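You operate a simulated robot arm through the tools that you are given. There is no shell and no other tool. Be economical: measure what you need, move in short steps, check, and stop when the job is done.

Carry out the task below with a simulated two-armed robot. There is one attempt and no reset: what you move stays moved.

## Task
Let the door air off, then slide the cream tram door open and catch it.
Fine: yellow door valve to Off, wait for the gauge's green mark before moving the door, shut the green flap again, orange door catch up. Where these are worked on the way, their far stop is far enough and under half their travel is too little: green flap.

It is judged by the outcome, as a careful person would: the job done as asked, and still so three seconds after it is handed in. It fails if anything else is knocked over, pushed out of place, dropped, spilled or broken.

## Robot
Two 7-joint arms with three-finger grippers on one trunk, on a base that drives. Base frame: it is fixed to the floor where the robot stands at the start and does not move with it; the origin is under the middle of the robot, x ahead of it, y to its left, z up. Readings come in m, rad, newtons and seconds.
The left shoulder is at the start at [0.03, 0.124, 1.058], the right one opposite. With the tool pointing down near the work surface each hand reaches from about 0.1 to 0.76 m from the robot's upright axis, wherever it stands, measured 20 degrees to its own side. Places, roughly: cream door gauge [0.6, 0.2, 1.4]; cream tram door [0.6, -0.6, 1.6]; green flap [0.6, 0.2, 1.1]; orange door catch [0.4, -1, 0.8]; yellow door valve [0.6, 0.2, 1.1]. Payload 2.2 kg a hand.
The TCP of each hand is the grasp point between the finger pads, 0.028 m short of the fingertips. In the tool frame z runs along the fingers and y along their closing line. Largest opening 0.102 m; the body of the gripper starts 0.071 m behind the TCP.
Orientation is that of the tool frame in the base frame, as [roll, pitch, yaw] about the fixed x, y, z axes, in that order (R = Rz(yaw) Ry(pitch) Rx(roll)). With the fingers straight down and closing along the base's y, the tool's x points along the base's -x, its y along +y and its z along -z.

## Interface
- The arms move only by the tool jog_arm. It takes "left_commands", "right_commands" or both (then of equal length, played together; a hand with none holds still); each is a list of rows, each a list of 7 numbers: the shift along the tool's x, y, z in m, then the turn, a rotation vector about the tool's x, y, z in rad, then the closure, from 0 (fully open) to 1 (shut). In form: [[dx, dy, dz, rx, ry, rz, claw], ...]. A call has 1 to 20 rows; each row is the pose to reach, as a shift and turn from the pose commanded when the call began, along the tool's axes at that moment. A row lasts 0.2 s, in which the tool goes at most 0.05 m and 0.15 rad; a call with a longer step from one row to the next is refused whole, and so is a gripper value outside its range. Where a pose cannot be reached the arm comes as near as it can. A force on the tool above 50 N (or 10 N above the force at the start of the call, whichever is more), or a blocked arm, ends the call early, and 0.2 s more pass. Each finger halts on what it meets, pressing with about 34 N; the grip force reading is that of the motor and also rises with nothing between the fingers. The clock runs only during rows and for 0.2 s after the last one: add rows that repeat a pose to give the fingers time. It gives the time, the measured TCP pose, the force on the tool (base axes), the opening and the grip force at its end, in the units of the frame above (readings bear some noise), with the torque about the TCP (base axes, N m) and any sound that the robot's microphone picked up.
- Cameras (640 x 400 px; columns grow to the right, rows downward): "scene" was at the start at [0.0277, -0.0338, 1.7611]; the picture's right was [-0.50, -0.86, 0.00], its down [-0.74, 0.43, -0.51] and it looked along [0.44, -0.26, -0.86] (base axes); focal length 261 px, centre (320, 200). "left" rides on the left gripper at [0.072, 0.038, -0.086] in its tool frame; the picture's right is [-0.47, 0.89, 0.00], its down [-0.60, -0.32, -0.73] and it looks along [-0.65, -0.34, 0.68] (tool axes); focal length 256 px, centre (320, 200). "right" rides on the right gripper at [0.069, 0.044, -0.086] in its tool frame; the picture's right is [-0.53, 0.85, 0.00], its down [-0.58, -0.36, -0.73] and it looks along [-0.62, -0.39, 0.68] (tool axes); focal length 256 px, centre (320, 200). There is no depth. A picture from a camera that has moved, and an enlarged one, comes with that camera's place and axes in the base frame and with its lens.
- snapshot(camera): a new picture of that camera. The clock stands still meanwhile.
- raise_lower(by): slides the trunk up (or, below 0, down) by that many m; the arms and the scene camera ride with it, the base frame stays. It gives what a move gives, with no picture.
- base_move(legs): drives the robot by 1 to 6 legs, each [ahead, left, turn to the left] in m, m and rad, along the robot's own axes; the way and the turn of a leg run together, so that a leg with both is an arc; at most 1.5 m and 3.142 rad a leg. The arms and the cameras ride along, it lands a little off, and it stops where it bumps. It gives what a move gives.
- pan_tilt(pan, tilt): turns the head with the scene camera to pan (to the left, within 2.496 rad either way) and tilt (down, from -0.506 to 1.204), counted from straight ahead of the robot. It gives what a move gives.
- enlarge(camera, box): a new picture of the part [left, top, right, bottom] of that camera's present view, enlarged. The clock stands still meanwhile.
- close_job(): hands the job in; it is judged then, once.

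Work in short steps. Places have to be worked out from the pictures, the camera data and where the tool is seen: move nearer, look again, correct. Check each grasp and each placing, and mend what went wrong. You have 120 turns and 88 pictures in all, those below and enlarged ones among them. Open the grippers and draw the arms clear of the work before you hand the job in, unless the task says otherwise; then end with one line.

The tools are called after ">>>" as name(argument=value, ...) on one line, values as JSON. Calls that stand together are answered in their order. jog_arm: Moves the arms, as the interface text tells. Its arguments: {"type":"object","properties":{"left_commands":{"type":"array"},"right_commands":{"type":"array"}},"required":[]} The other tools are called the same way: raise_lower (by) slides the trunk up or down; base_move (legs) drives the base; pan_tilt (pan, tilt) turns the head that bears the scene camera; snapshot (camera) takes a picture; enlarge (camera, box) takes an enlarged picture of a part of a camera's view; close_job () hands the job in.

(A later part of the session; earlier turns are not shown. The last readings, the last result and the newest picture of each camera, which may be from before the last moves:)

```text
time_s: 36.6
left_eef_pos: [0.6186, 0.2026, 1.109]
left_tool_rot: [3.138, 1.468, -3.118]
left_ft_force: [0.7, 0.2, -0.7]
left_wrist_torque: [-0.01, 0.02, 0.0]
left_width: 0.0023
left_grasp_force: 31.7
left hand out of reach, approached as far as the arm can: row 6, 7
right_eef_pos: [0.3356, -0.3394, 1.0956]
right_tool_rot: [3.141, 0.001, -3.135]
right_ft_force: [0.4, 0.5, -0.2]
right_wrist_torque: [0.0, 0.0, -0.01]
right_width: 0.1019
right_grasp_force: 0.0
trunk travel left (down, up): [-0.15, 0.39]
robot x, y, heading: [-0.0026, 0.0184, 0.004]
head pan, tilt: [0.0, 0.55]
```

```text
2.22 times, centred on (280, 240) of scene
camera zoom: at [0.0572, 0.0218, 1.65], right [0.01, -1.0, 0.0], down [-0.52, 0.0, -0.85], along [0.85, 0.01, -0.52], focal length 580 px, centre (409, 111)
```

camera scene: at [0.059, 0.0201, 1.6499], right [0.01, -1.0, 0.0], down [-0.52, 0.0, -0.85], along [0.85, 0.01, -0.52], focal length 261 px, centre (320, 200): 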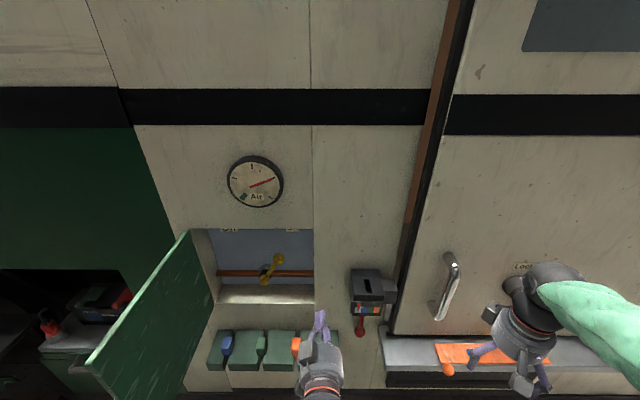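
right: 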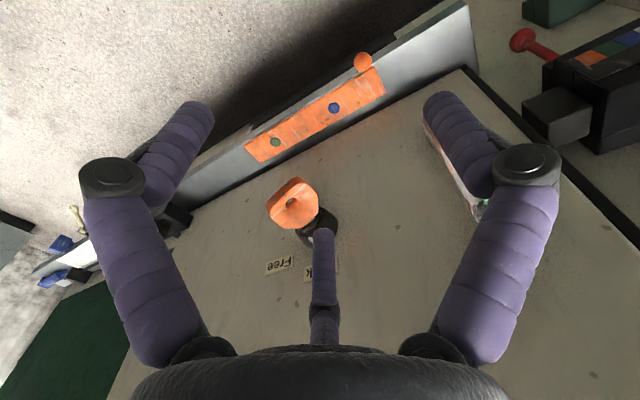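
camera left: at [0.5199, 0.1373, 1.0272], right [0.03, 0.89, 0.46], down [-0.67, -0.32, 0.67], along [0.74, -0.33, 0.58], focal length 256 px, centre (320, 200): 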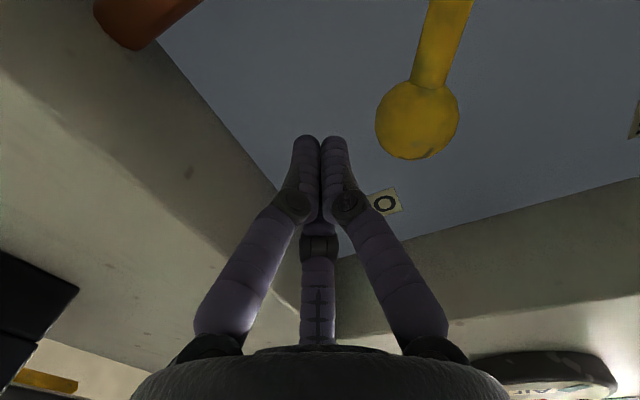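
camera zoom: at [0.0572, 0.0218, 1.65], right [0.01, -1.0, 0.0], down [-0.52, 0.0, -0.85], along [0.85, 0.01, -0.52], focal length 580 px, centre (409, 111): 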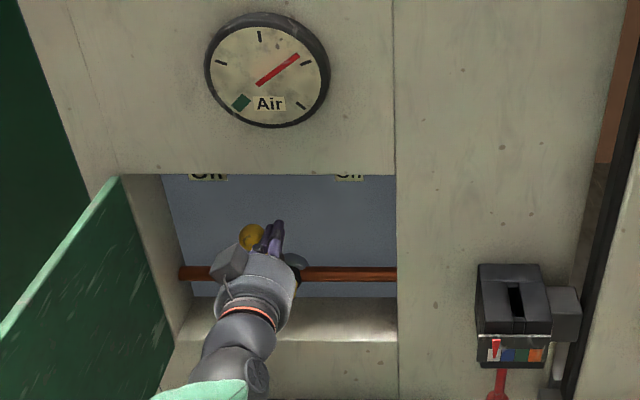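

The lever has passed upright and the gauge needle is starting to move. The arm is at its limit, so I'll shift the base left by 4 cm to push it on.

>>> base_move(legs=[[0, 0.04, 0]])

>>> enlarge(camera="scene", box=[200, 150, 360, 330])

```text
time_s: 37.5
left_eef_pos: [0.618, 0.2398, 1.1158]
left_tool_rot: [3.102, 1.48, 3.128]
left_ft_force: [10.0, -22.2, 29.1]
left_wrist_torque: [-0.23, -0.48, -0.49]
left_width: 0.0059
left_grasp_force: 31.7
right_eef_pos: [0.3333, -0.3024, 1.0942]
right_tool_rot: [3.139, -0.001, -3.133]
right_ft_force: [-1.2, -0.1, 0.2]
right_wrist_torque: [0.01, -0.03, 0.0]
right_width: 0.1021
right_grasp_force: 0.0
trunk travel left (down, up): [-0.15, 0.39]
robot x, y, heading: [-0.0055, 0.0595, 0.004]
head pan, tilt: [0.0, 0.55]
```

```text
2.22 times, centred on (280, 240) of scene
camera zoom: at [0.0558, 0.0571, 1.6503], right [0.01, -1.0, 0.0], down [-0.52, 0.0, -0.85], along [0.85, 0.01, -0.52], focal length 580 px, centre (409, 111)
```

zoom: 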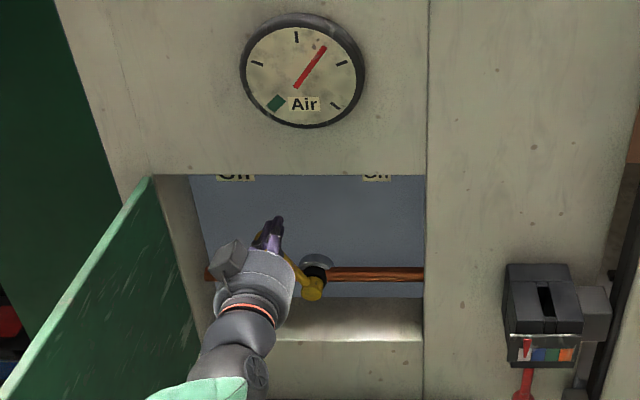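

Force rose against the stop and the needle is falling: the lever is at Off. I'll ease off to the right and withdraw.

>>> jog_arm(left_commands=[[0, -0.015, 0, 0, 0, 0, 1], [0, -0.03, -0.01, 0, 0, 0, 1], [0, -0.04, -0.05, 0, 0, 0, 1], [0, -0.06, -0.1, 0, 0, 0, 1], [0, -0.08, -0.15, 0, 0, 0, 1], [0, -0.1, -0.2, 0, 0, 0, 1], [0, -0.12, -0.25, 0, 0, 0, 1]])

>>> enlarge(camera="scene", box=[160, 150, 360, 330])

```text
refused: row 4 steps farther than a row can; nothing moved
```

```text
2.22 times, centred on (260, 240) of scene
camera zoom: at [0.0558, 0.0571, 1.6503], right [0.01, -1.0, 0.0], down [-0.52, 0.0, -0.85], along [0.85, 0.01, -0.52], focal length 580 px, centre (453, 111)
```

zoom: 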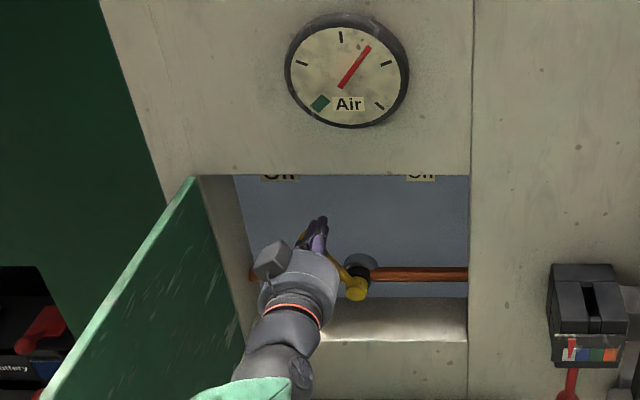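

One row was too long; repeating the withdrawal with smaller steps.

>>> jog_arm(left_commands=[[0, -0.015, 0, 0, 0, 0, 1], [0, -0.03, -0.01, 0, 0, 0, 1], [0, -0.035, -0.05, 0, 0, 0, 1], [0, -0.04, -0.095, 0, 0, 0, 1], [0, -0.05, -0.14, 0, 0, 0, 1], [0, -0.06, -0.185, 0, 0, 0, 1], [0, -0.08, -0.23, 0, 0, 0, 1]])

>>> enlarge(camera="scene", box=[160, 150, 360, 330])

```text
time_s: 39.0
left_eef_pos: [0.391, 0.1577, 1.1356]
left_tool_rot: [3.127, 1.481, -3.127]
left_ft_force: [0.3, 0.4, -0.4]
left_wrist_torque: [0.03, 0.03, -0.02]
left_width: 0.0022
left_grasp_force: 31.6
right_eef_pos: [0.3353, -0.3007, 1.0957]
right_tool_rot: [-3.141, 0.0, -3.134]
right_ft_force: [0.7, 0.3, 0.1]
right_wrist_torque: [0.0, -0.01, -0.02]
right_width: 0.1018
right_grasp_force: 0.1
trunk travel left (down, up): [-0.15, 0.39]
robot x, y, heading: [-0.0016, 0.0612, 0.014]
head pan, tilt: [0.0, 0.55]
```

```text
2.22 times, centred on (260, 240) of scene
camera zoom: at [0.057, 0.0615, 1.65], right [0.01, -1.0, 0.0], down [-0.52, 0.0, -0.85], along [0.85, 0.01, -0.52], focal length 580 px, centre (453, 111)
```

zoom: 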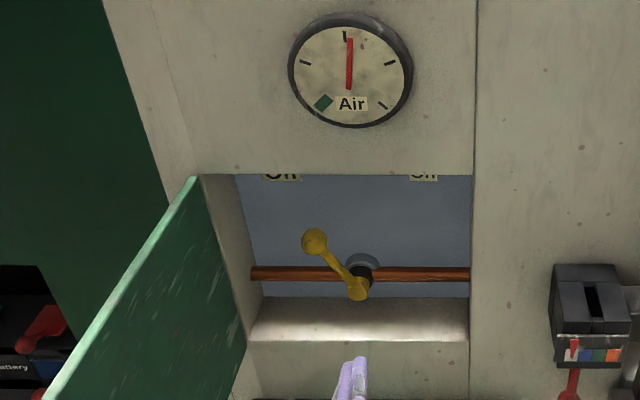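

Valve is Off and the needle is dropping. Now to close the flap, I'll back off, drive left and bring the left hand to the outer (left) side of the flap.

>>> base_move(legs=[[-0.24, 0, 0], [0, 0.31, 0]])

>>> snapshot(camera="scene")

```text
time_s: 42.5
left_eef_pos: [0.1545, 0.4698, 1.137]
left_tool_rot: [3.14, 1.48, -3.116]
left_ft_force: [-0.4, -0.7, 1.1]
left_wrist_torque: [-0.02, 0.02, -0.06]
left_width: 0.0023
left_grasp_force: 31.9
right_eef_pos: [0.0958, 0.0108, 1.0951]
right_tool_rot: [-3.141, 0.0, -3.136]
right_ft_force: [0.3, 0.2, -0.6]
right_wrist_torque: [0.01, 0.0, 0.01]
right_width: 0.102
right_grasp_force: 0.0
trunk travel left (down, up): [-0.15, 0.39]
robot x, y, heading: [-0.2413, 0.3749, 0.001]
head pan, tilt: [0.0, 0.55]
```

```text
54 pictures are left
camera scene: at [-0.1813, 0.3742, 1.65], right [0.01, -1.0, 0.0], down [-0.52, 0.0, -0.85], along [0.85, 0.0, -0.52], focal length 261 px, centre (320, 200)
```

scene: 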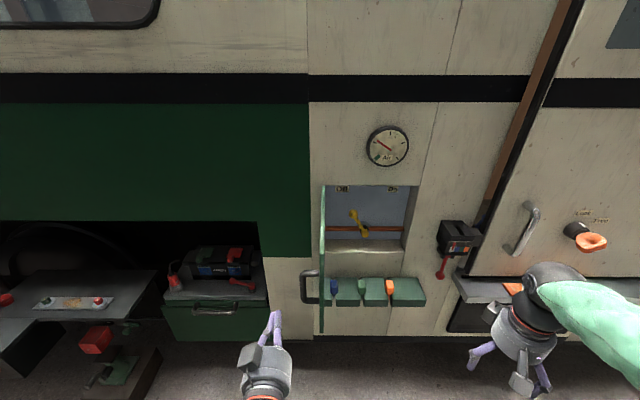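

The flap is seen edge-on at y≈0.37, with its handle outside. I'll raise the hand above the handle's level, advance alongside the flap and sweep right.

>>> jog_arm(left_commands=[[-0.03, 0.005, 0.03, 0, 0, 0, 1], [-0.055, 0.01, 0.07, 0, 0, 0, 1], [-0.08, 0.01, 0.11, 0, 0, 0, 1], [-0.08, 0.01, 0.15, 0, 0, 0, 1], [-0.083, 0.01, 0.19, 0, 0, 0, 1], [-0.083, 0.01, 0.225, 0, 0, 0, 1]])

>>> snapshot(camera="scene")

```text
time_s: 43.9
left_eef_pos: [0.3874, 0.484, 1.199]
left_tool_rot: [3.128, 1.479, -3.13]
left_ft_force: [-0.1, -0.7, -1.1]
left_wrist_torque: [0.02, 0.02, -0.01]
left_width: 0.0019
left_grasp_force: 31.4
right_eef_pos: [0.0975, 0.0108, 1.0961]
right_tool_rot: [3.14, -0.003, -3.135]
right_ft_force: [0.9, 0.1, 0.2]
right_wrist_torque: [-0.02, 0.02, 0.0]
right_width: 0.1021
right_grasp_force: 0.0
trunk travel left (down, up): [-0.15, 0.39]
robot x, y, heading: [-0.2421, 0.3747, 0.003]
head pan, tilt: [0.0, 0.55]
```

```text
53 pictures are left
camera scene: at [-0.1802, 0.3726, 1.6499], right [0.01, -1.0, 0.0], down [-0.52, 0.0, -0.85], along [0.85, 0.01, -0.52], focal length 261 px, centre (320, 200)
```

scene: 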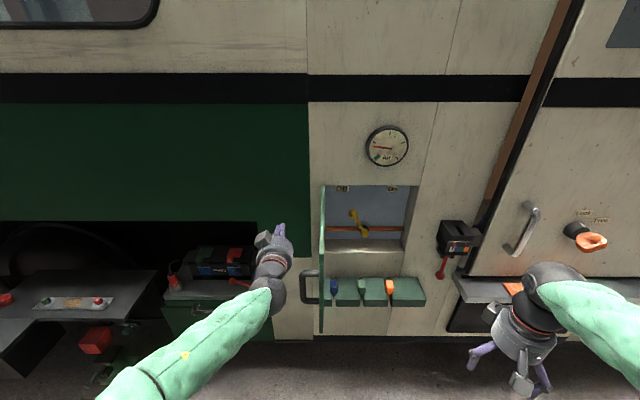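

In place. Sweeping right.

>>> jog_arm(left_commands=[[0, -0.04, 0, 0, 0, 0, 1], [0, -0.08, 0, 0, 0, 0, 1], [0, -0.11, 0, 0, 0, 0, 1], [0, -0.14, 0, 0, 0, 0, 1], [0, -0.17, 0, 0, 0, 0, 1], [0, -0.2, 0, 0, 0, 0, 1], [0, -0.23, 0, 0, 0, 0, 1], [0, -0.26, 0, 0, 0, 0, 1], [0, -0.29, 0, 0, 0, 0, 1]])

>>> snapshot(camera="scene")

```text
time_s: 45.9
left_eef_pos: [0.3928, 0.1939, 1.1982]
left_tool_rot: [3.123, 1.482, -3.135]
left_ft_force: [0.1, 0.0, 0.7]
left_wrist_torque: [-0.01, 0.0, 0.02]
left_width: 0.0021
left_grasp_force: 30.9
right_eef_pos: [0.0972, 0.0104, 1.0949]
right_tool_rot: [3.14, 0.001, -3.137]
right_ft_force: [-0.6, -0.2, 0.9]
right_wrist_torque: [0.03, -0.02, 0.04]
right_width: 0.1023
right_grasp_force: 0.1
trunk travel left (down, up): [-0.15, 0.39]
robot x, y, heading: [-0.2413, 0.3726, 0.006]
head pan, tilt: [0.0, 0.55]
```

```text
52 pictures are left
camera scene: at [-0.1809, 0.3716, 1.65], right [0.01, -1.0, 0.0], down [-0.52, 0.0, -0.85], along [0.85, 0.01, -0.52], focal length 261 px, centre (320, 200)
```

scene: 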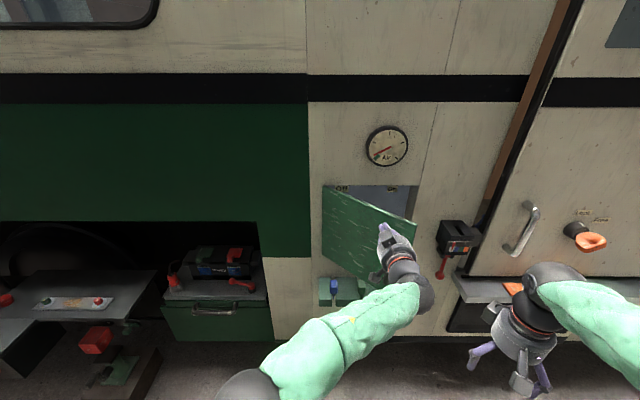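

Swinging shut well; the needle is close to green. I'll push ahead with the tips, first right, then forward by arm and base.

>>> jog_arm(left_commands=[[0, -0.03, 0.02, 0, 0, 0, 1], [0, -0.06, 0.04, 0, 0, 0, 1], [0, -0.07, 0.08, 0, 0, 0, 1], [0, -0.07, 0.1, 0, 0, 0, 1]])

>>> snapshot(camera="scene")

```text
time_s: 46.9
left_eef_pos: [0.4947, 0.1266, 1.191]
left_tool_rot: [-3.141, 1.481, -3.114]
left_ft_force: [0.8, -0.2, -0.6]
left_wrist_torque: [-0.01, -0.01, 0.01]
left_width: 0.0022
left_grasp_force: 32.3
right_eef_pos: [0.0968, 0.0113, 1.0941]
right_tool_rot: [3.139, 0.0, -3.136]
right_ft_force: [0.4, 0.3, 0.4]
right_wrist_torque: [0.02, 0.0, -0.06]
right_width: 0.1022
right_grasp_force: 0.1
trunk travel left (down, up): [-0.15, 0.39]
robot x, y, heading: [-0.2437, 0.3751, 0.005]
head pan, tilt: [0.0, 0.55]
```

```text
51 pictures are left
camera scene: at [-0.1814, 0.3728, 1.65], right [0.01, -1.0, 0.0], down [-0.52, 0.0, -0.85], along [0.85, 0.0, -0.52], focal length 261 px, centre (320, 200)
```

scene: 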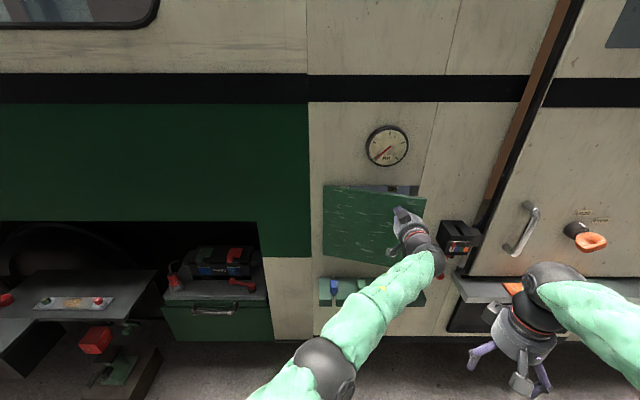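

Nearly shut. Pushing ahead until contact force tells it is closed.

>>> jog_arm(left_commands=[[0, 0, 0.015, 0, 0, 0, 1], [0, 0, 0.03, 0, 0, 0, 1], [0, 0, 0.045, 0, 0, 0, 1], [0, 0, 0.06, 0, 0, 0, 1], [0, 0, 0.075, 0, 0, 0, 1], [0, 0, 0.085, 0, 0, 0, 1], [0, 0, 0.09, 0, 0, 0, 1]])

>>> enlarge(camera="scene", box=[310, 100, 490, 300])

```text
time_s: 48.2
left_eef_pos: [0.5591, 0.1285, 1.1837]
left_tool_rot: [3.124, 1.479, -3.132]
left_ft_force: [-44.0, 14.7, -1.8]
left_wrist_torque: [0.05, -0.46, 0.15]
left_width: 0.0018
left_grasp_force: 31.5
right_eef_pos: [0.0887, 0.0132, 1.0967]
right_tool_rot: [-3.14, 0.004, -3.137]
right_ft_force: [-0.4, -0.1, 0.4]
right_wrist_torque: [-0.02, -0.04, -0.02]
right_width: 0.1023
right_grasp_force: 0.1
trunk travel left (down, up): [-0.15, 0.39]
robot x, y, heading: [-0.2416, 0.3716, 0.006]
head pan, tilt: [0.0, 0.55]
stopped in row 6 (left hand): the force on the tool passed its limit at 68 N (the readings are from after the stop); the commanded pose is now the measured one
```

```text
2.00 times, centred on (400, 200) of scene
camera zoom: at [-0.1912, 0.3767, 1.6503], right [0.01, -1.0, 0.0], down [-0.52, 0.0, -0.86], along [0.86, 0.0, -0.52], focal length 522 px, centre (160, 200)
```

zoom: 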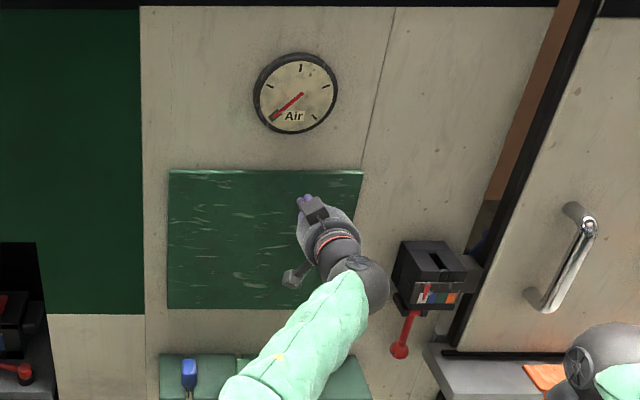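

Flap shut, needle at the green mark. I'll withdraw the left hand and reposition to study the door and catch on the right.

>>> jog_arm(left_commands=[[0, 0, -0.04, 0, 0, 0, 1], [0, 0, -0.09, 0, 0, 0, 1], [0, 0.02, -0.13, 0, 0, 0, 1], [0, 0.05, -0.17, 0, 0, 0, 1], [0, 0.08, -0.21, 0, 0, 0, 1], [0, 0.1, -0.25, 0, 0, 0, 1]])

>>> base_move(legs=[[-0.15, 0, 0], [0, -1.0, 0]])

>>> snapshot(camera="scene")

```text
time_s: 49.6
left_eef_pos: [0.3134, 0.2209, 1.2015]
left_tool_rot: [3.107, 1.474, 3.135]
left_ft_force: [-1.0, -0.4, -0.4]
left_wrist_torque: [0.02, -0.02, 0.01]
left_width: 0.0021
left_grasp_force: 31.3
right_eef_pos: [0.0941, 0.0118, 1.0963]
right_tool_rot: [-3.141, 0.003, -3.139]
right_ft_force: [0.7, 0.4, 0.1]
right_wrist_torque: [-0.02, 0.0, -0.01]
right_width: 0.102
right_grasp_force: 0.2
trunk travel left (down, up): [-0.15, 0.39]
robot x, y, heading: [-0.2426, 0.3735, 0.007]
head pan, tilt: [0.0, 0.55]
```

```text
time_s: 55.8
left_eef_pos: [0.1714, -0.7929, 1.2034]
left_tool_rot: [3.1, 1.47, 3.128]
left_ft_force: [0.3, -0.5, 1.1]
left_wrist_torque: [-0.01, -0.03, 0.03]
left_width: 0.002
left_grasp_force: 31.6
right_eef_pos: [-0.0472, -1.0008, 1.0957]
right_tool_rot: [3.14, 0.0, -3.135]
right_ft_force: [-0.6, 0.2, 0.1]
right_wrist_torque: [0.04, 0.01, -0.02]
right_width: 0.102
right_grasp_force: 0.1
trunk travel left (down, up): [-0.15, 0.39]
robot x, y, heading: [-0.3872, -0.636, 0.01]
head pan, tilt: [0.0, 0.55]
```

```text
49 pictures are left
camera scene: at [-0.3256, -0.6402, 1.65], right [0.01, -1.0, 0.0], down [-0.52, 0.0, -0.85], along [0.85, 0.01, -0.52], focal length 261 px, centre (320, 200)
```

scene: 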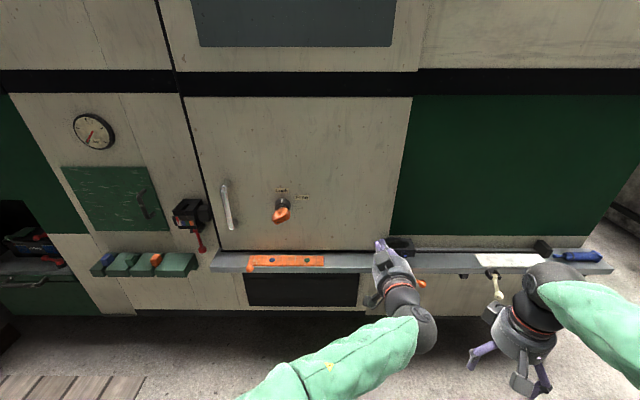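

The sill carries the orange catch (partly hidden) and other items to the right. I'll move the left hand aside and enlarge the area.

>>> jog_arm(left_commands=[[0, 0.04, -0.02, 0, 0, 0, 1], [0, 0.08, -0.04, 0, 0, 0, 1], [0, 0.12, -0.06, 0, 0, 0, 1], [0, 0.16, -0.08, 0, 0, 0, 1], [0, 0.2, -0.1, 0, 0, 0, 1]])

>>> enlarge(camera="scene", box=[350, 200, 640, 340])

>>> enlarge(camera="scene", box=[190, 150, 430, 310])

```text
time_s: 57.0
left_eef_pos: [0.0661, -0.5945, 1.212]
left_tool_rot: [3.114, 1.473, 3.141]
left_ft_force: [0.1, -0.9, -0.1]
left_wrist_torque: [0.02, -0.03, -0.04]
left_width: 0.0023
left_grasp_force: 31.1
right_eef_pos: [-0.0476, -1.0008, 1.0961]
right_tool_rot: [-3.141, 0.004, -3.134]
right_ft_force: [-0.7, 0.8, 0.0]
right_wrist_torque: [-0.01, 0.03, -0.02]
right_width: 0.102
right_grasp_force: 0.1
trunk travel left (down, up): [-0.15, 0.39]
robot x, y, heading: [-0.3877, -0.6398, 0.011]
head pan, tilt: [0.0, 0.55]
```

```text
2.21 times, centred on (495, 270) of scene
camera zoom: at [-0.3266, -0.6384, 1.65], right [0.01, -1.0, 0.0], down [-0.52, 0.0, -0.85], along [0.85, 0.01, -0.52], focal length 576 px, centre (-66, 46)
```

zoom: 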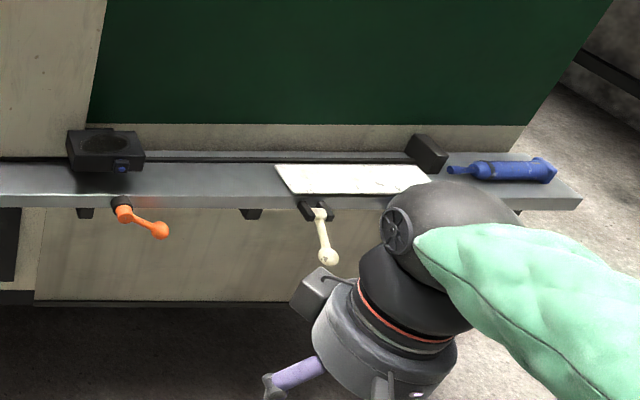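

```text
2.50 times, centred on (310, 230) of scene
camera zoom: at [-0.3266, -0.6384, 1.65], right [0.01, -1.0, 0.0], down [-0.52, 0.0, -0.85], along [0.85, 0.01, -0.52], focal length 652 px, centre (345, 125)
```

zoom: 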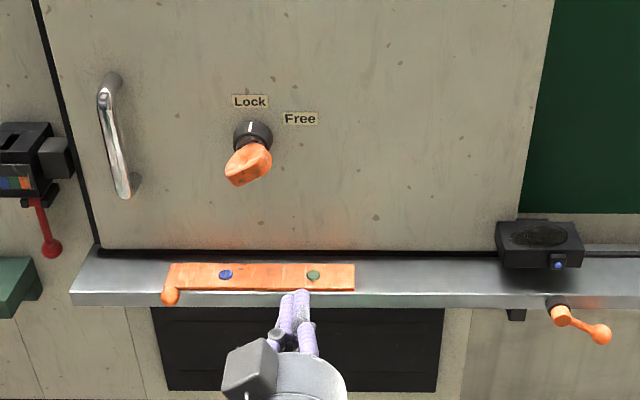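

The knob on the door has its white index at "Lock", and a black box sits by the door's lower right corner, perhaps in the door's way. I'll drive nearer and use the right wrist camera to see both.

>>> base_move(legs=[[0.28, 0.15, 0]])

>>> snapshot(camera="right")

>>> snapshot(camera="scene")

```text
time_s: 59.1
left_eef_pos: [0.3491, -0.4427, 1.2124]
left_tool_rot: [3.11, 1.472, 3.137]
left_ft_force: [0.5, 0.9, 0.2]
left_wrist_torque: [-0.02, 0.03, 0.01]
left_width: 0.002
left_grasp_force: 32.0
right_eef_pos: [0.2337, -0.8485, 1.096]
right_tool_rot: [3.141, -0.001, -3.135]
right_ft_force: [0.2, 1.1, -0.2]
right_wrist_torque: [0.0, 0.03, 0.0]
right_width: 0.1019
right_grasp_force: 0.0
trunk travel left (down, up): [-0.15, 0.39]
robot x, y, heading: [-0.1068, -0.4899, 0.006]
head pan, tilt: [0.0, 0.55]
```

```text
46 pictures are left
camera right: at [0.1641, -0.8051, 1.1825], right [0.53, 0.85, 0.0], down [0.58, -0.36, 0.73], along [0.62, -0.39, -0.68], focal length 256 px, centre (320, 200)
```

right: 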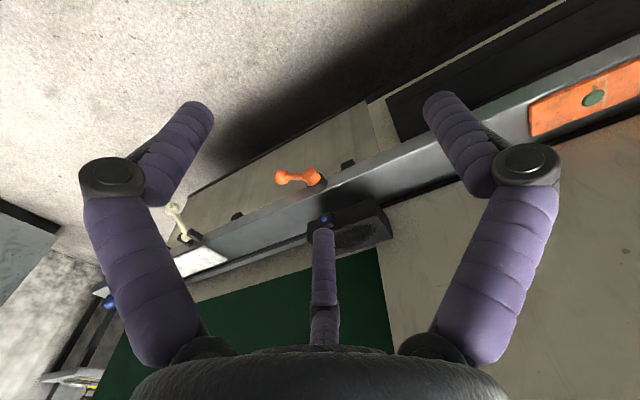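

```text
45 pictures are left
camera scene: at [-0.0444, -0.4865, 1.6499], right [0.01, -1.0, 0.0], down [-0.52, 0.0, -0.85], along [0.85, 0.01, -0.52], focal length 261 px, centre (320, 200)
```

scene: 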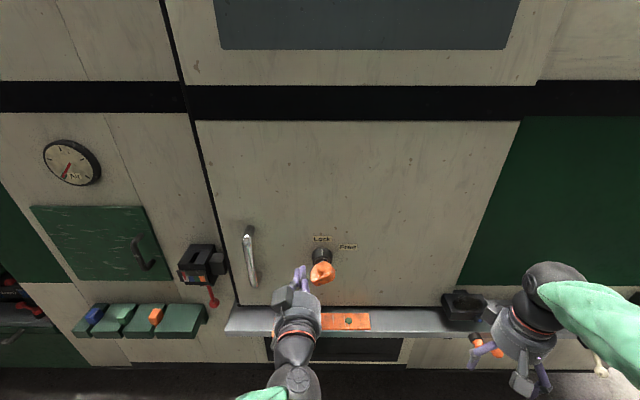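

Enlarging the box in the right wrist view and the knob in the scene view.

>>> enlarge(camera="right", box=[250, 130, 430, 270])

>>> enlarge(camera="scene", box=[270, 220, 370, 290])

>>> enlarge(camera="scene", box=[420, 260, 530, 340])

```text
2.86 times, centred on (340, 200) of right
camera zoom: at [0.1641, -0.8051, 1.1825], right [0.53, 0.85, 0.0], down [0.58, -0.36, 0.73], along [0.62, -0.39, -0.68], focal length 731 px, centre (263, 200)
```

zoom: 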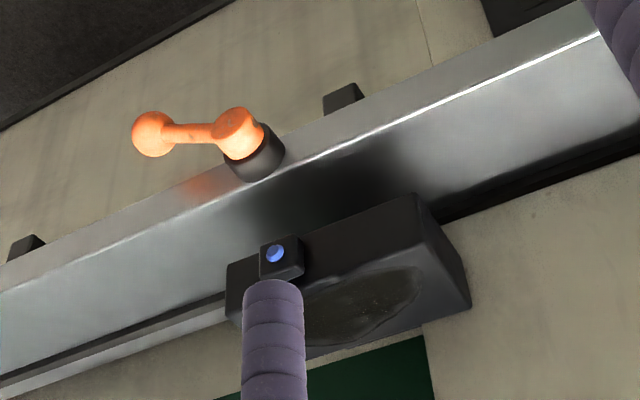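

```text
5.71 times, centred on (320, 255) of scene
camera zoom: at [-0.0444, -0.4865, 1.6499], right [0.01, -1.0, 0.0], down [-0.52, 0.0, -0.85], along [0.85, 0.01, -0.52], focal length 1491 px, centre (320, -114)
```

zoom: 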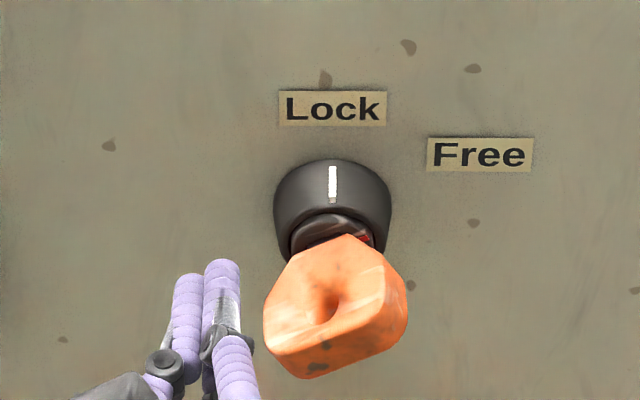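

```text
5.00 times, centred on (475, 300) of scene
camera zoom: at [-0.0444, -0.4865, 1.6499], right [0.01, -1.0, 0.0], down [-0.52, 0.0, -0.85], along [0.85, 0.01, -0.52], focal length 1305 px, centre (-455, -300)
```

zoom: 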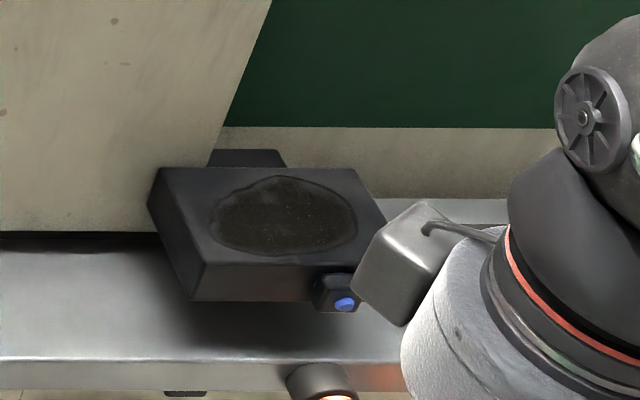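

The box hovers above the sill, apparently mounted on the door's edge. The knob's index points to Lock; Free is clockwise about 60°. Let me look at the knob with the left wrist camera.

>>> snapshot(camera="left")

```text
41 pictures are left
camera left: at [0.2547, -0.4067, 1.1485], right [0.02, 0.88, 0.47], down [-0.66, -0.34, 0.67], along [0.75, -0.32, 0.58], focal length 256 px, centre (320, 200)
```

left: 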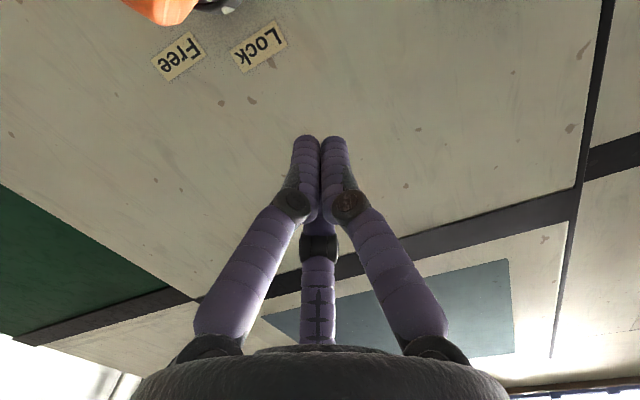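

I'll lower and draw back the left hand so its camera looks up at the knob.

>>> jog_arm(left_commands=[[0.03, 0.0, -0.03, 0, 0, 0, 0.7], [0.06, 0.0, -0.05, 0, 0, 0, 0.4], [0.09, 0.0, -0.07, 0, 0, 0, 0], [0.12, 0.0, -0.08, 0, 0, 0, 0], [0.14, 0.0, -0.08, 0, 0, 0, 0]])

>>> snapshot(camera="left")

```text
time_s: 60.3
left_eef_pos: [0.2536, -0.4447, 1.0825]
left_tool_rot: [3.103, 1.472, 3.131]
left_ft_force: [-0.1, -1.3, -0.9]
left_wrist_torque: [0.02, -0.01, 0.05]
left_width: 0.102
left_grasp_force: 0.0
right_eef_pos: [0.2333, -0.8478, 1.0955]
right_tool_rot: [3.14, 0.001, -3.134]
right_ft_force: [-0.1, -1.0, 0.1]
right_wrist_torque: [-0.02, 0.0, 0.0]
right_width: 0.1021
right_grasp_force: 0.1
trunk travel left (down, up): [-0.15, 0.39]
robot x, y, heading: [-0.1029, -0.4882, 0.006]
head pan, tilt: [0.0, 0.55]
```

```text
40 pictures are left
camera left: at [0.1597, -0.4092, 1.0169], right [0.02, 0.88, 0.47], down [-0.66, -0.34, 0.67], along [0.75, -0.32, 0.58], focal length 256 px, centre (320, 200)
```

left: 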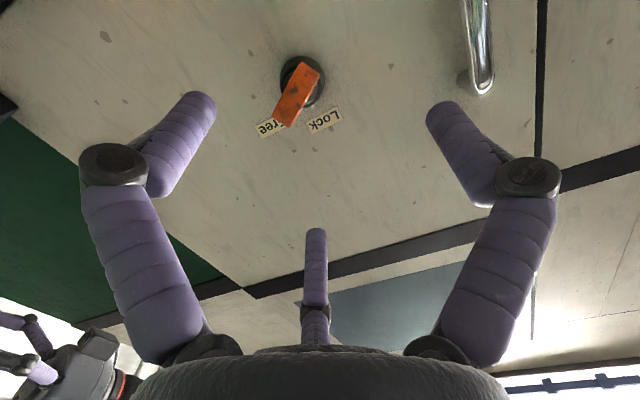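

Zooming on the knob from below.

>>> enlarge(camera="left", box=[240, 30, 370, 150])

```text
3.33 times, centred on (305, 90) of left
camera zoom: at [0.1597, -0.4092, 1.0169], right [0.02, 0.88, 0.47], down [-0.66, -0.34, 0.67], along [0.75, -0.32, 0.58], focal length 853 px, centre (370, 567)
```

zoom: 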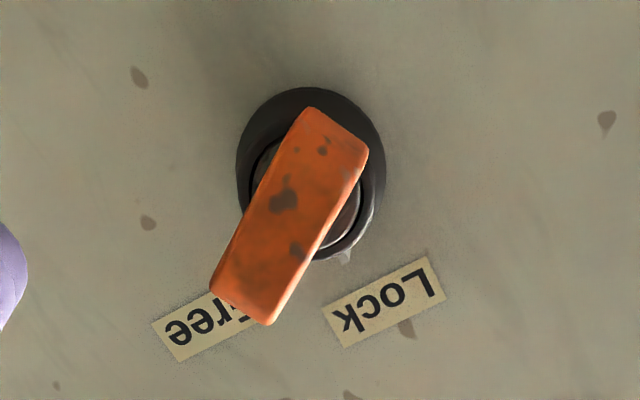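

In the yz-plane the orange wing itself points to "Free" (about 60° clockwise of upright) — the white line is just a fixed datum. I'll test by gently pushing the door. First align the left hand with the chrome handle at about (0.475, -0.285, 1.13).

>>> base_move(legs=[[0, 0.09, 0]])

>>> jog_arm(left_commands=[[-0.03, 0.03, 0.0, 0, 0, 0, 0], [-0.06, 0.06, 0.0, 0, 0, 0, 0], [-0.07, 0.07, 0.04, 0, 0, 0, 0], [-0.07, 0.07, 0.08, 0, 0, 0, 0], [-0.07, 0.07, 0.12, 0, 0, 0, 0], [-0.07, 0.07, 0.15, 0, 0, 0, 0]])

>>> snapshot(camera="left")

>>> snapshot(camera="scene")

```text
time_s: 61.4
left_eef_pos: [0.2531, -0.3536, 1.0816]
left_tool_rot: [3.118, 1.472, -3.135]
left_ft_force: [-0.5, -0.8, -0.4]
left_wrist_torque: [0.0, -0.02, -0.04]
left_width: 0.1018
left_grasp_force: 0.0
right_eef_pos: [0.2325, -0.7567, 1.0968]
right_tool_rot: [-3.141, 0.0, -3.135]
right_ft_force: [0.6, 0.0, 1.2]
right_wrist_torque: [-0.06, -0.01, 0.02]
right_width: 0.1019
right_grasp_force: 0.0
trunk travel left (down, up): [-0.15, 0.39]
robot x, y, heading: [-0.1047, -0.4006, 0.009]
head pan, tilt: [0.0, 0.55]
```

```text
time_s: 62.8
left_eef_pos: [0.4076, -0.2814, 1.1356]
left_tool_rot: [3.1, 1.47, 3.13]
left_ft_force: [0.9, -0.5, -0.2]
left_wrist_torque: [0.0, -0.01, -0.02]
left_width: 0.1019
left_grasp_force: 0.0
right_eef_pos: [0.2316, -0.7588, 1.0948]
right_tool_rot: [3.138, 0.001, -3.135]
right_ft_force: [-0.5, -0.2, 0.9]
right_wrist_torque: [-0.01, 0.02, 0.04]
right_width: 0.1023
right_grasp_force: 0.1
trunk travel left (down, up): [-0.15, 0.39]
robot x, y, heading: [-0.1008, -0.3996, 0.003]
head pan, tilt: [0.0, 0.55]
```

```text
38 pictures are left
camera left: at [0.3142, -0.2447, 1.0719], right [0.02, 0.88, 0.47], down [-0.66, -0.34, 0.67], along [0.75, -0.32, 0.58], focal length 256 px, centre (320, 200)
```

left: 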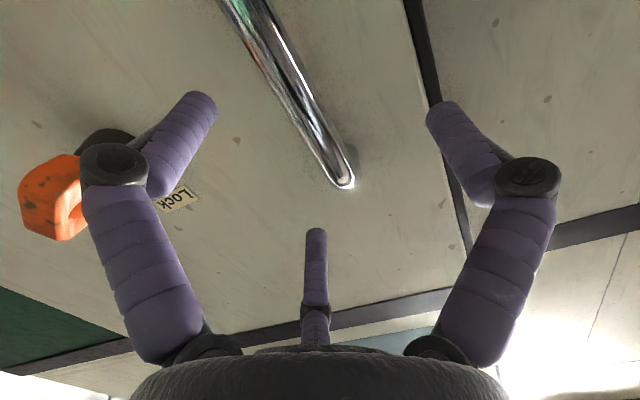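

```text
37 pictures are left
camera scene: at [-0.0455, -0.3976, 1.65], right [0.01, -1.0, 0.0], down [-0.52, 0.0, -0.85], along [0.85, 0.01, -0.52], focal length 261 px, centre (320, 200)
```

scene: 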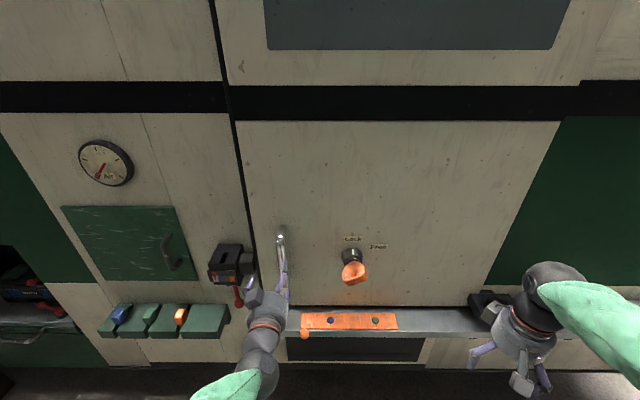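

Handle bar at y≈-0.29, between the fingers. Advancing to x≈0.475 to straddle it.

>>> jog_arm(left_commands=[[0, -0.005, 0.03, 0, 0, 0, 0], [0, -0.007, 0.06, 0, 0, 0, 0], [0, -0.007, 0.068, 0, 0, 0, 0.4], [0, -0.007, 0.068, 0, 0, 0, 0.5]])

>>> snapshot(camera="left")

```text
time_s: 63.8
left_eef_pos: [0.4741, -0.2924, 1.1267]
left_tool_rot: [3.081, 1.466, 3.102]
left_ft_force: [-5.6, -20.8, -4.4]
left_wrist_torque: [-0.64, 0.44, -0.29]
left_width: 0.0612
left_grasp_force: 7.5
right_eef_pos: [0.2314, -0.7611, 1.0934]
right_tool_rot: [3.14, -0.001, -3.137]
right_ft_force: [0.1, 0.2, -0.5]
right_wrist_torque: [0.02, -0.02, 0.01]
right_width: 0.1021
right_grasp_force: 0.0
trunk travel left (down, up): [-0.15, 0.39]
robot x, y, heading: [-0.1059, -0.3976, 0.003]
head pan, tilt: [0.0, 0.55]
```

```text
36 pictures are left
camera left: at [0.3803, -0.2549, 1.0634], right [0.03, 0.88, 0.47], down [-0.66, -0.34, 0.67], along [0.75, -0.33, 0.57], focal length 256 px, centre (320, 200)
```

left: 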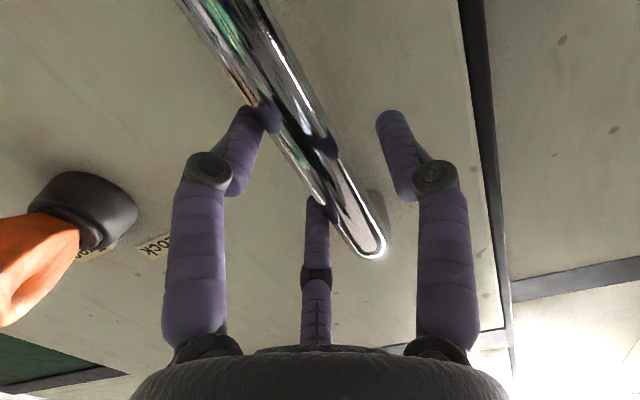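

The bar touches the right finger, so it's about 2 cm to the right. I'll centre and grip it.

>>> jog_arm(left_commands=[[0, -0.012, 0, 0, 0, 0, 0.4], [0, -0.022, 0, 0, 0, 0, 0.5], [0, -0.022, 0, 0, 0, 0, 0.7], [0, -0.022, 0, 0, 0, 0, 0.85], [0, -0.022, 0, 0, 0, 0, 0.85]])

```text
time_s: 65.0
left_eef_pos: [0.476, -0.3092, 1.1303]
left_tool_rot: [3.101, 1.474, 3.129]
left_ft_force: [-0.5, -4.6, 8.1]
left_wrist_torque: [-0.27, -0.17, -0.17]
left_width: 0.0405
left_grasp_force: 45.2
right_eef_pos: [0.2312, -0.7595, 1.0957]
right_tool_rot: [3.139, 0.001, -3.137]
right_ft_force: [0.2, -0.3, -0.2]
right_wrist_torque: [0.0, 0.0, 0.0]
right_width: 0.102
right_grasp_force: 0.1
trunk travel left (down, up): [-0.15, 0.39]
robot x, y, heading: [-0.104, -0.4024, 0.003]
head pan, tilt: [0.0, 0.55]
```

Gripped (40 mm across the bar). Now a gentle trial push to the right of 3 cm.

>>> jog_arm(left_commands=[[0, -0.008, 0, 0, 0, 0, 0.85], [0, -0.016, 0, 0, 0, 0, 0.85], [0, -0.024, 0, 0, 0, 0, 0.85], [0, -0.032, 0, 0, 0, 0, 0.85], [0, -0.04, 0, 0, 0, 0, 0.85]])

>>> snapshot(camera="scene")

```text
time_s: 66.2
left_eef_pos: [0.4749, -0.3492, 1.1313]
left_tool_rot: [3.116, 1.477, -3.139]
left_ft_force: [1.2, -1.0, 14.5]
left_wrist_torque: [-0.72, -0.44, 0.29]
left_width: 0.0402
left_grasp_force: 45.0
right_eef_pos: [0.2304, -0.7598, 1.096]
right_tool_rot: [3.141, 0.001, -3.135]
right_ft_force: [0.9, -0.4, -0.6]
right_wrist_torque: [0.01, -0.03, 0.05]
right_width: 0.1023
right_grasp_force: 0.1
trunk travel left (down, up): [-0.15, 0.39]
robot x, y, heading: [-0.1049, -0.3973, 0.006]
head pan, tilt: [0.0, 0.55]
```

```text
35 pictures are left
camera scene: at [-0.0475, -0.3982, 1.6501], right [0.01, -1.0, 0.0], down [-0.52, 0.0, -0.85], along [0.85, 0.01, -0.52], focal length 261 px, centre (320, 200)
```

scene: 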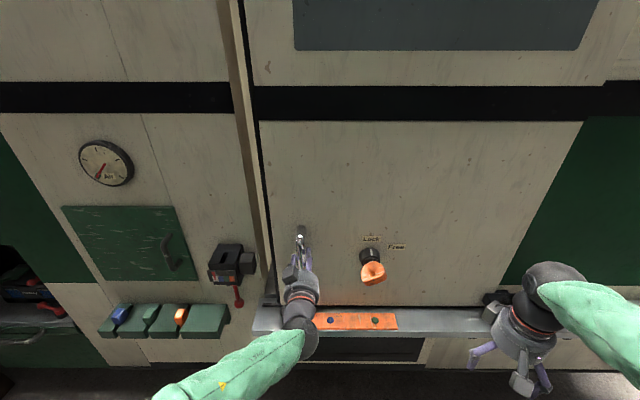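

The door slides freely. Checking the black box: did it stay, and is it being pushed?

>>> enlarge(camera="scene", box=[440, 260, 560, 340])

>>> enlarge(camera="right", box=[180, 50, 440, 290])

```text
5.00 times, centred on (500, 300) of scene
camera zoom: at [-0.0475, -0.3982, 1.6501], right [0.01, -1.0, 0.0], down [-0.52, 0.0, -0.85], along [0.85, 0.01, -0.52], focal length 1305 px, centre (-580, -300)
```

zoom: 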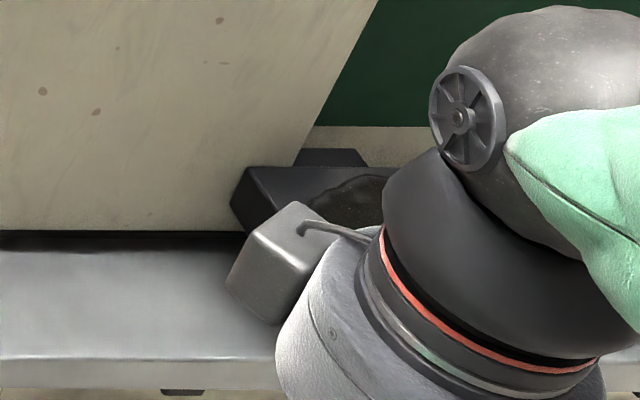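

```text
1.67 times, centred on (310, 170) of right
camera zoom: at [0.1616, -0.7165, 1.1827], right [0.53, 0.85, 0.0], down [0.58, -0.36, 0.73], along [0.62, -0.39, -0.68], focal length 427 px, centre (337, 250)
```

zoom: 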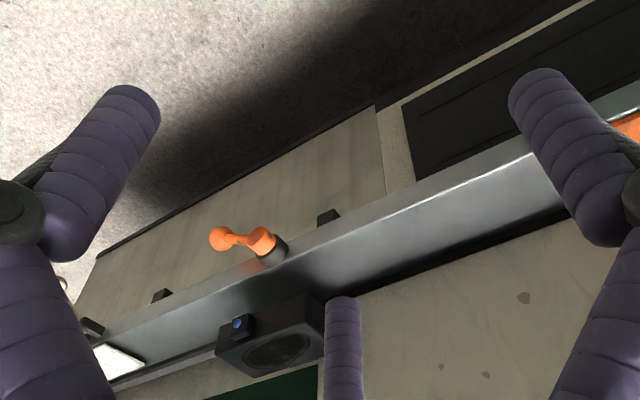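

The box moves with the door – it's fixed to it. Now sliding the door right by driving the base sideways, in stages.

>>> base_move(legs=[[0, -0.2, 0]])

>>> snapshot(camera="scene")

```text
time_s: 67.8
left_eef_pos: [0.4765, -0.5436, 1.1299]
left_tool_rot: [3.109, 1.478, 3.141]
left_ft_force: [-10.1, 6.4, 17.6]
left_wrist_torque: [-0.07, 0.09, -0.15]
left_width: 0.0405
left_grasp_force: 45.3
right_eef_pos: [0.2319, -0.9564, 1.0958]
right_tool_rot: [3.141, 0.002, -3.135]
right_ft_force: [-0.6, 0.9, 0.6]
right_wrist_torque: [0.0, 0.01, 0.0]
right_width: 0.1023
right_grasp_force: 0.1
trunk travel left (down, up): [-0.15, 0.39]
robot x, y, heading: [-0.1035, -0.6006, 0.011]
head pan, tilt: [0.0, 0.55]
```

```text
32 pictures are left
camera scene: at [-0.0481, -0.595, 1.6501], right [0.01, -1.0, 0.0], down [-0.52, 0.0, -0.85], along [0.85, 0.01, -0.52], focal length 261 px, centre (320, 200)
```

scene: 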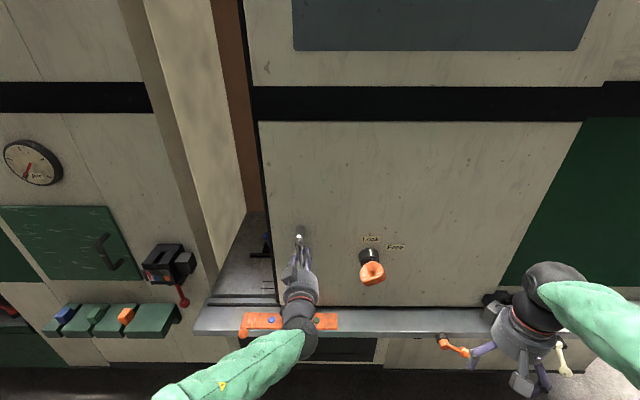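

Sliding well. Another 0.2 m.

>>> base_move(legs=[[0, -0.2, 0]])

>>> snapshot(camera="scene")

```text
time_s: 69.4
left_eef_pos: [0.4762, -0.741, 1.131]
left_tool_rot: [3.105, 1.475, 3.141]
left_ft_force: [-26.0, 6.5, 3.7]
left_wrist_torque: [-0.27, 0.42, 0.16]
left_width: 0.0403
left_grasp_force: 44.8
right_eef_pos: [0.233, -1.1557, 1.0977]
right_tool_rot: [-3.141, 0.004, -3.133]
right_ft_force: [0.4, -0.3, -0.4]
right_wrist_torque: [0.04, 0.01, -0.01]
right_width: 0.1023
right_grasp_force: 0.1
trunk travel left (down, up): [-0.15, 0.39]
robot x, y, heading: [-0.1053, -0.7956, 0.016]
head pan, tilt: [0.0, 0.55]
```

```text
31 pictures are left
camera scene: at [-0.0477, -0.7947, 1.6501], right [0.01, -1.0, 0.0], down [-0.52, -0.01, -0.85], along [0.85, 0.01, -0.52], focal length 261 px, centre (320, 200)
```

scene: 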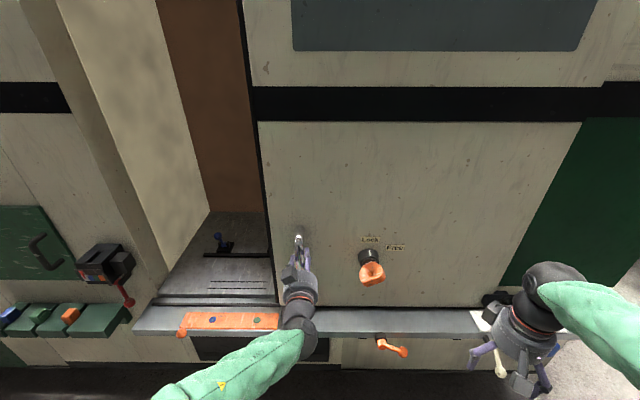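

0.43 m moved. Checking the right side clearance ahead of the box with the right wrist camera.

>>> snapshot(camera="right")

```text
30 pictures are left
camera right: at [0.1631, -1.113, 1.1835], right [0.53, 0.85, 0.0], down [0.58, -0.36, 0.73], along [0.62, -0.39, -0.68], focal length 256 px, centre (320, 200)
```

right: 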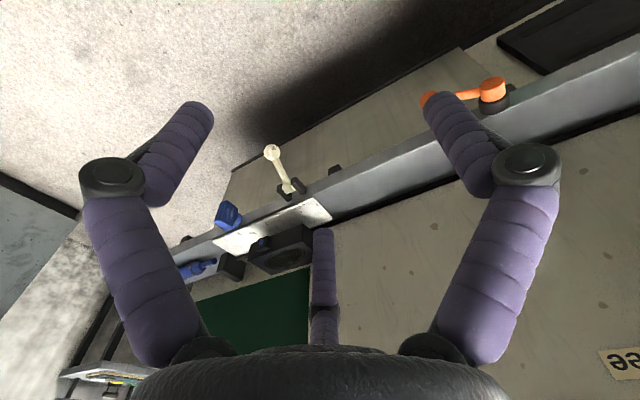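

>>> enlarge(camera="right", box=[160, 130, 360, 290])

```text
2.50 times, centred on (260, 210) of right
camera zoom: at [0.1631, -1.113, 1.1835], right [0.53, 0.85, 0.0], down [0.58, -0.36, 0.73], along [0.62, -0.39, -0.68], focal length 640 px, centre (470, 175)
```

zoom: 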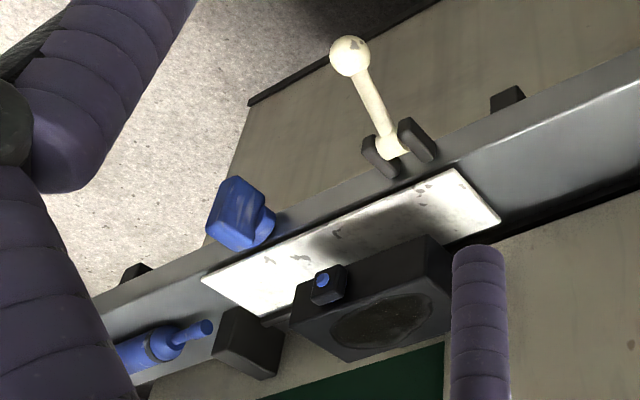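

About 6 cm remain to the end-stop block; nothing loose is in the box's path. I'll do the rest by arm to feel the stop.

>>> jog_arm(left_commands=[[0, -0.015, 0, 0, 0, 0, 0.85], [0, -0.03, 0, 0, 0, 0, 0.85], [0, -0.045, 0, 0, 0, 0, 0.85], [0, -0.06, 0, 0, 0, 0, 0.85], [0, -0.075, 0, 0, 0, 0, 0.85], [0, -0.09, 0, 0, 0, 0, 0.85], [0, -0.105, 0, 0, 0, 0, 0.85]])

>>> enlarge(camera="right", box=[160, 130, 360, 290])

```text
time_s: 71.0
left_eef_pos: [0.4767, -0.8511, 1.1311]
left_tool_rot: [3.085, 1.477, 3.118]
left_ft_force: [-42.3, -4.6, 4.5]
left_wrist_torque: [-1.21, 0.41, 0.17]
left_width: 0.0403
left_grasp_force: 44.9
right_eef_pos: [0.2315, -1.1586, 1.0967]
right_tool_rot: [3.14, 0.007, -3.136]
right_ft_force: [-0.4, 1.0, -1.6]
right_wrist_torque: [0.04, -0.02, 0.0]
right_width: 0.1018
right_grasp_force: 0.1
trunk travel left (down, up): [-0.15, 0.39]
robot x, y, heading: [-0.1019, -0.7956, 0.014]
head pan, tilt: [0.0, 0.55]
```

```text
2.50 times, centred on (260, 210) of right
camera zoom: at [0.1609, -1.1154, 1.1834], right [0.53, 0.85, 0.0], down [0.58, -0.36, 0.73], along [0.62, -0.38, -0.68], focal length 640 px, centre (470, 175)
```

zoom: 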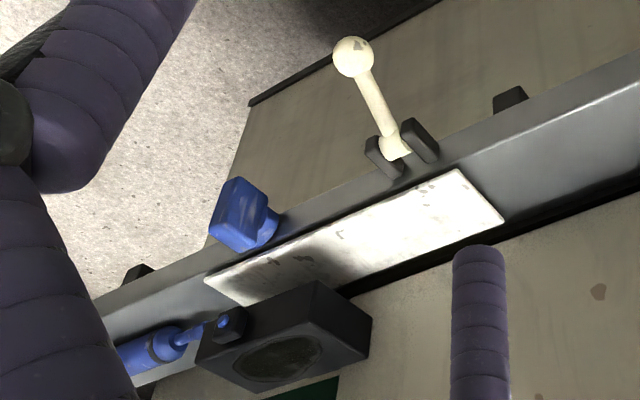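

The door moved another 11 cm with little resistance, and the box is now near the stop block and a blue bottle. I'll look from the head camera before going on.

>>> pan_tilt(pan=-0.75, tilt=0.6)

>>> snapshot(camera="scene")

```text
time_s: 72.1
left_eef_pos: [0.4779, -0.8477, 1.1315]
left_tool_rot: [3.086, 1.477, 3.123]
left_ft_force: [-46.8, -6.6, 2.1]
left_wrist_torque: [-0.93, 0.37, 0.21]
left_width: 0.0401
left_grasp_force: 45.2
right_eef_pos: [0.2315, -1.1575, 1.0978]
right_tool_rot: [3.141, 0.005, -3.134]
right_ft_force: [-0.3, -0.4, -0.5]
right_wrist_torque: [0.02, -0.03, -0.04]
right_width: 0.1022
right_grasp_force: 0.2
trunk travel left (down, up): [-0.15, 0.39]
robot x, y, heading: [-0.1004, -0.7979, 0.01]
head pan, tilt: [-0.75, 0.6]
```

```text
27 pictures are left
camera scene: at [-0.0755, -0.8571, 1.6456], right [-0.67, -0.74, 0.0], down [-0.41, 0.38, -0.83], along [0.61, -0.56, -0.56], focal length 261 px, centre (320, 200)
```

scene: 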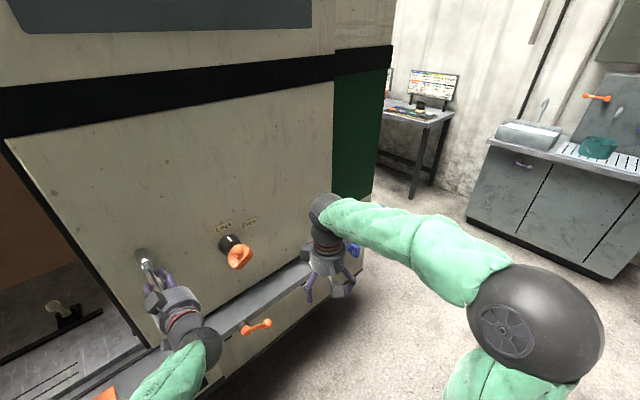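

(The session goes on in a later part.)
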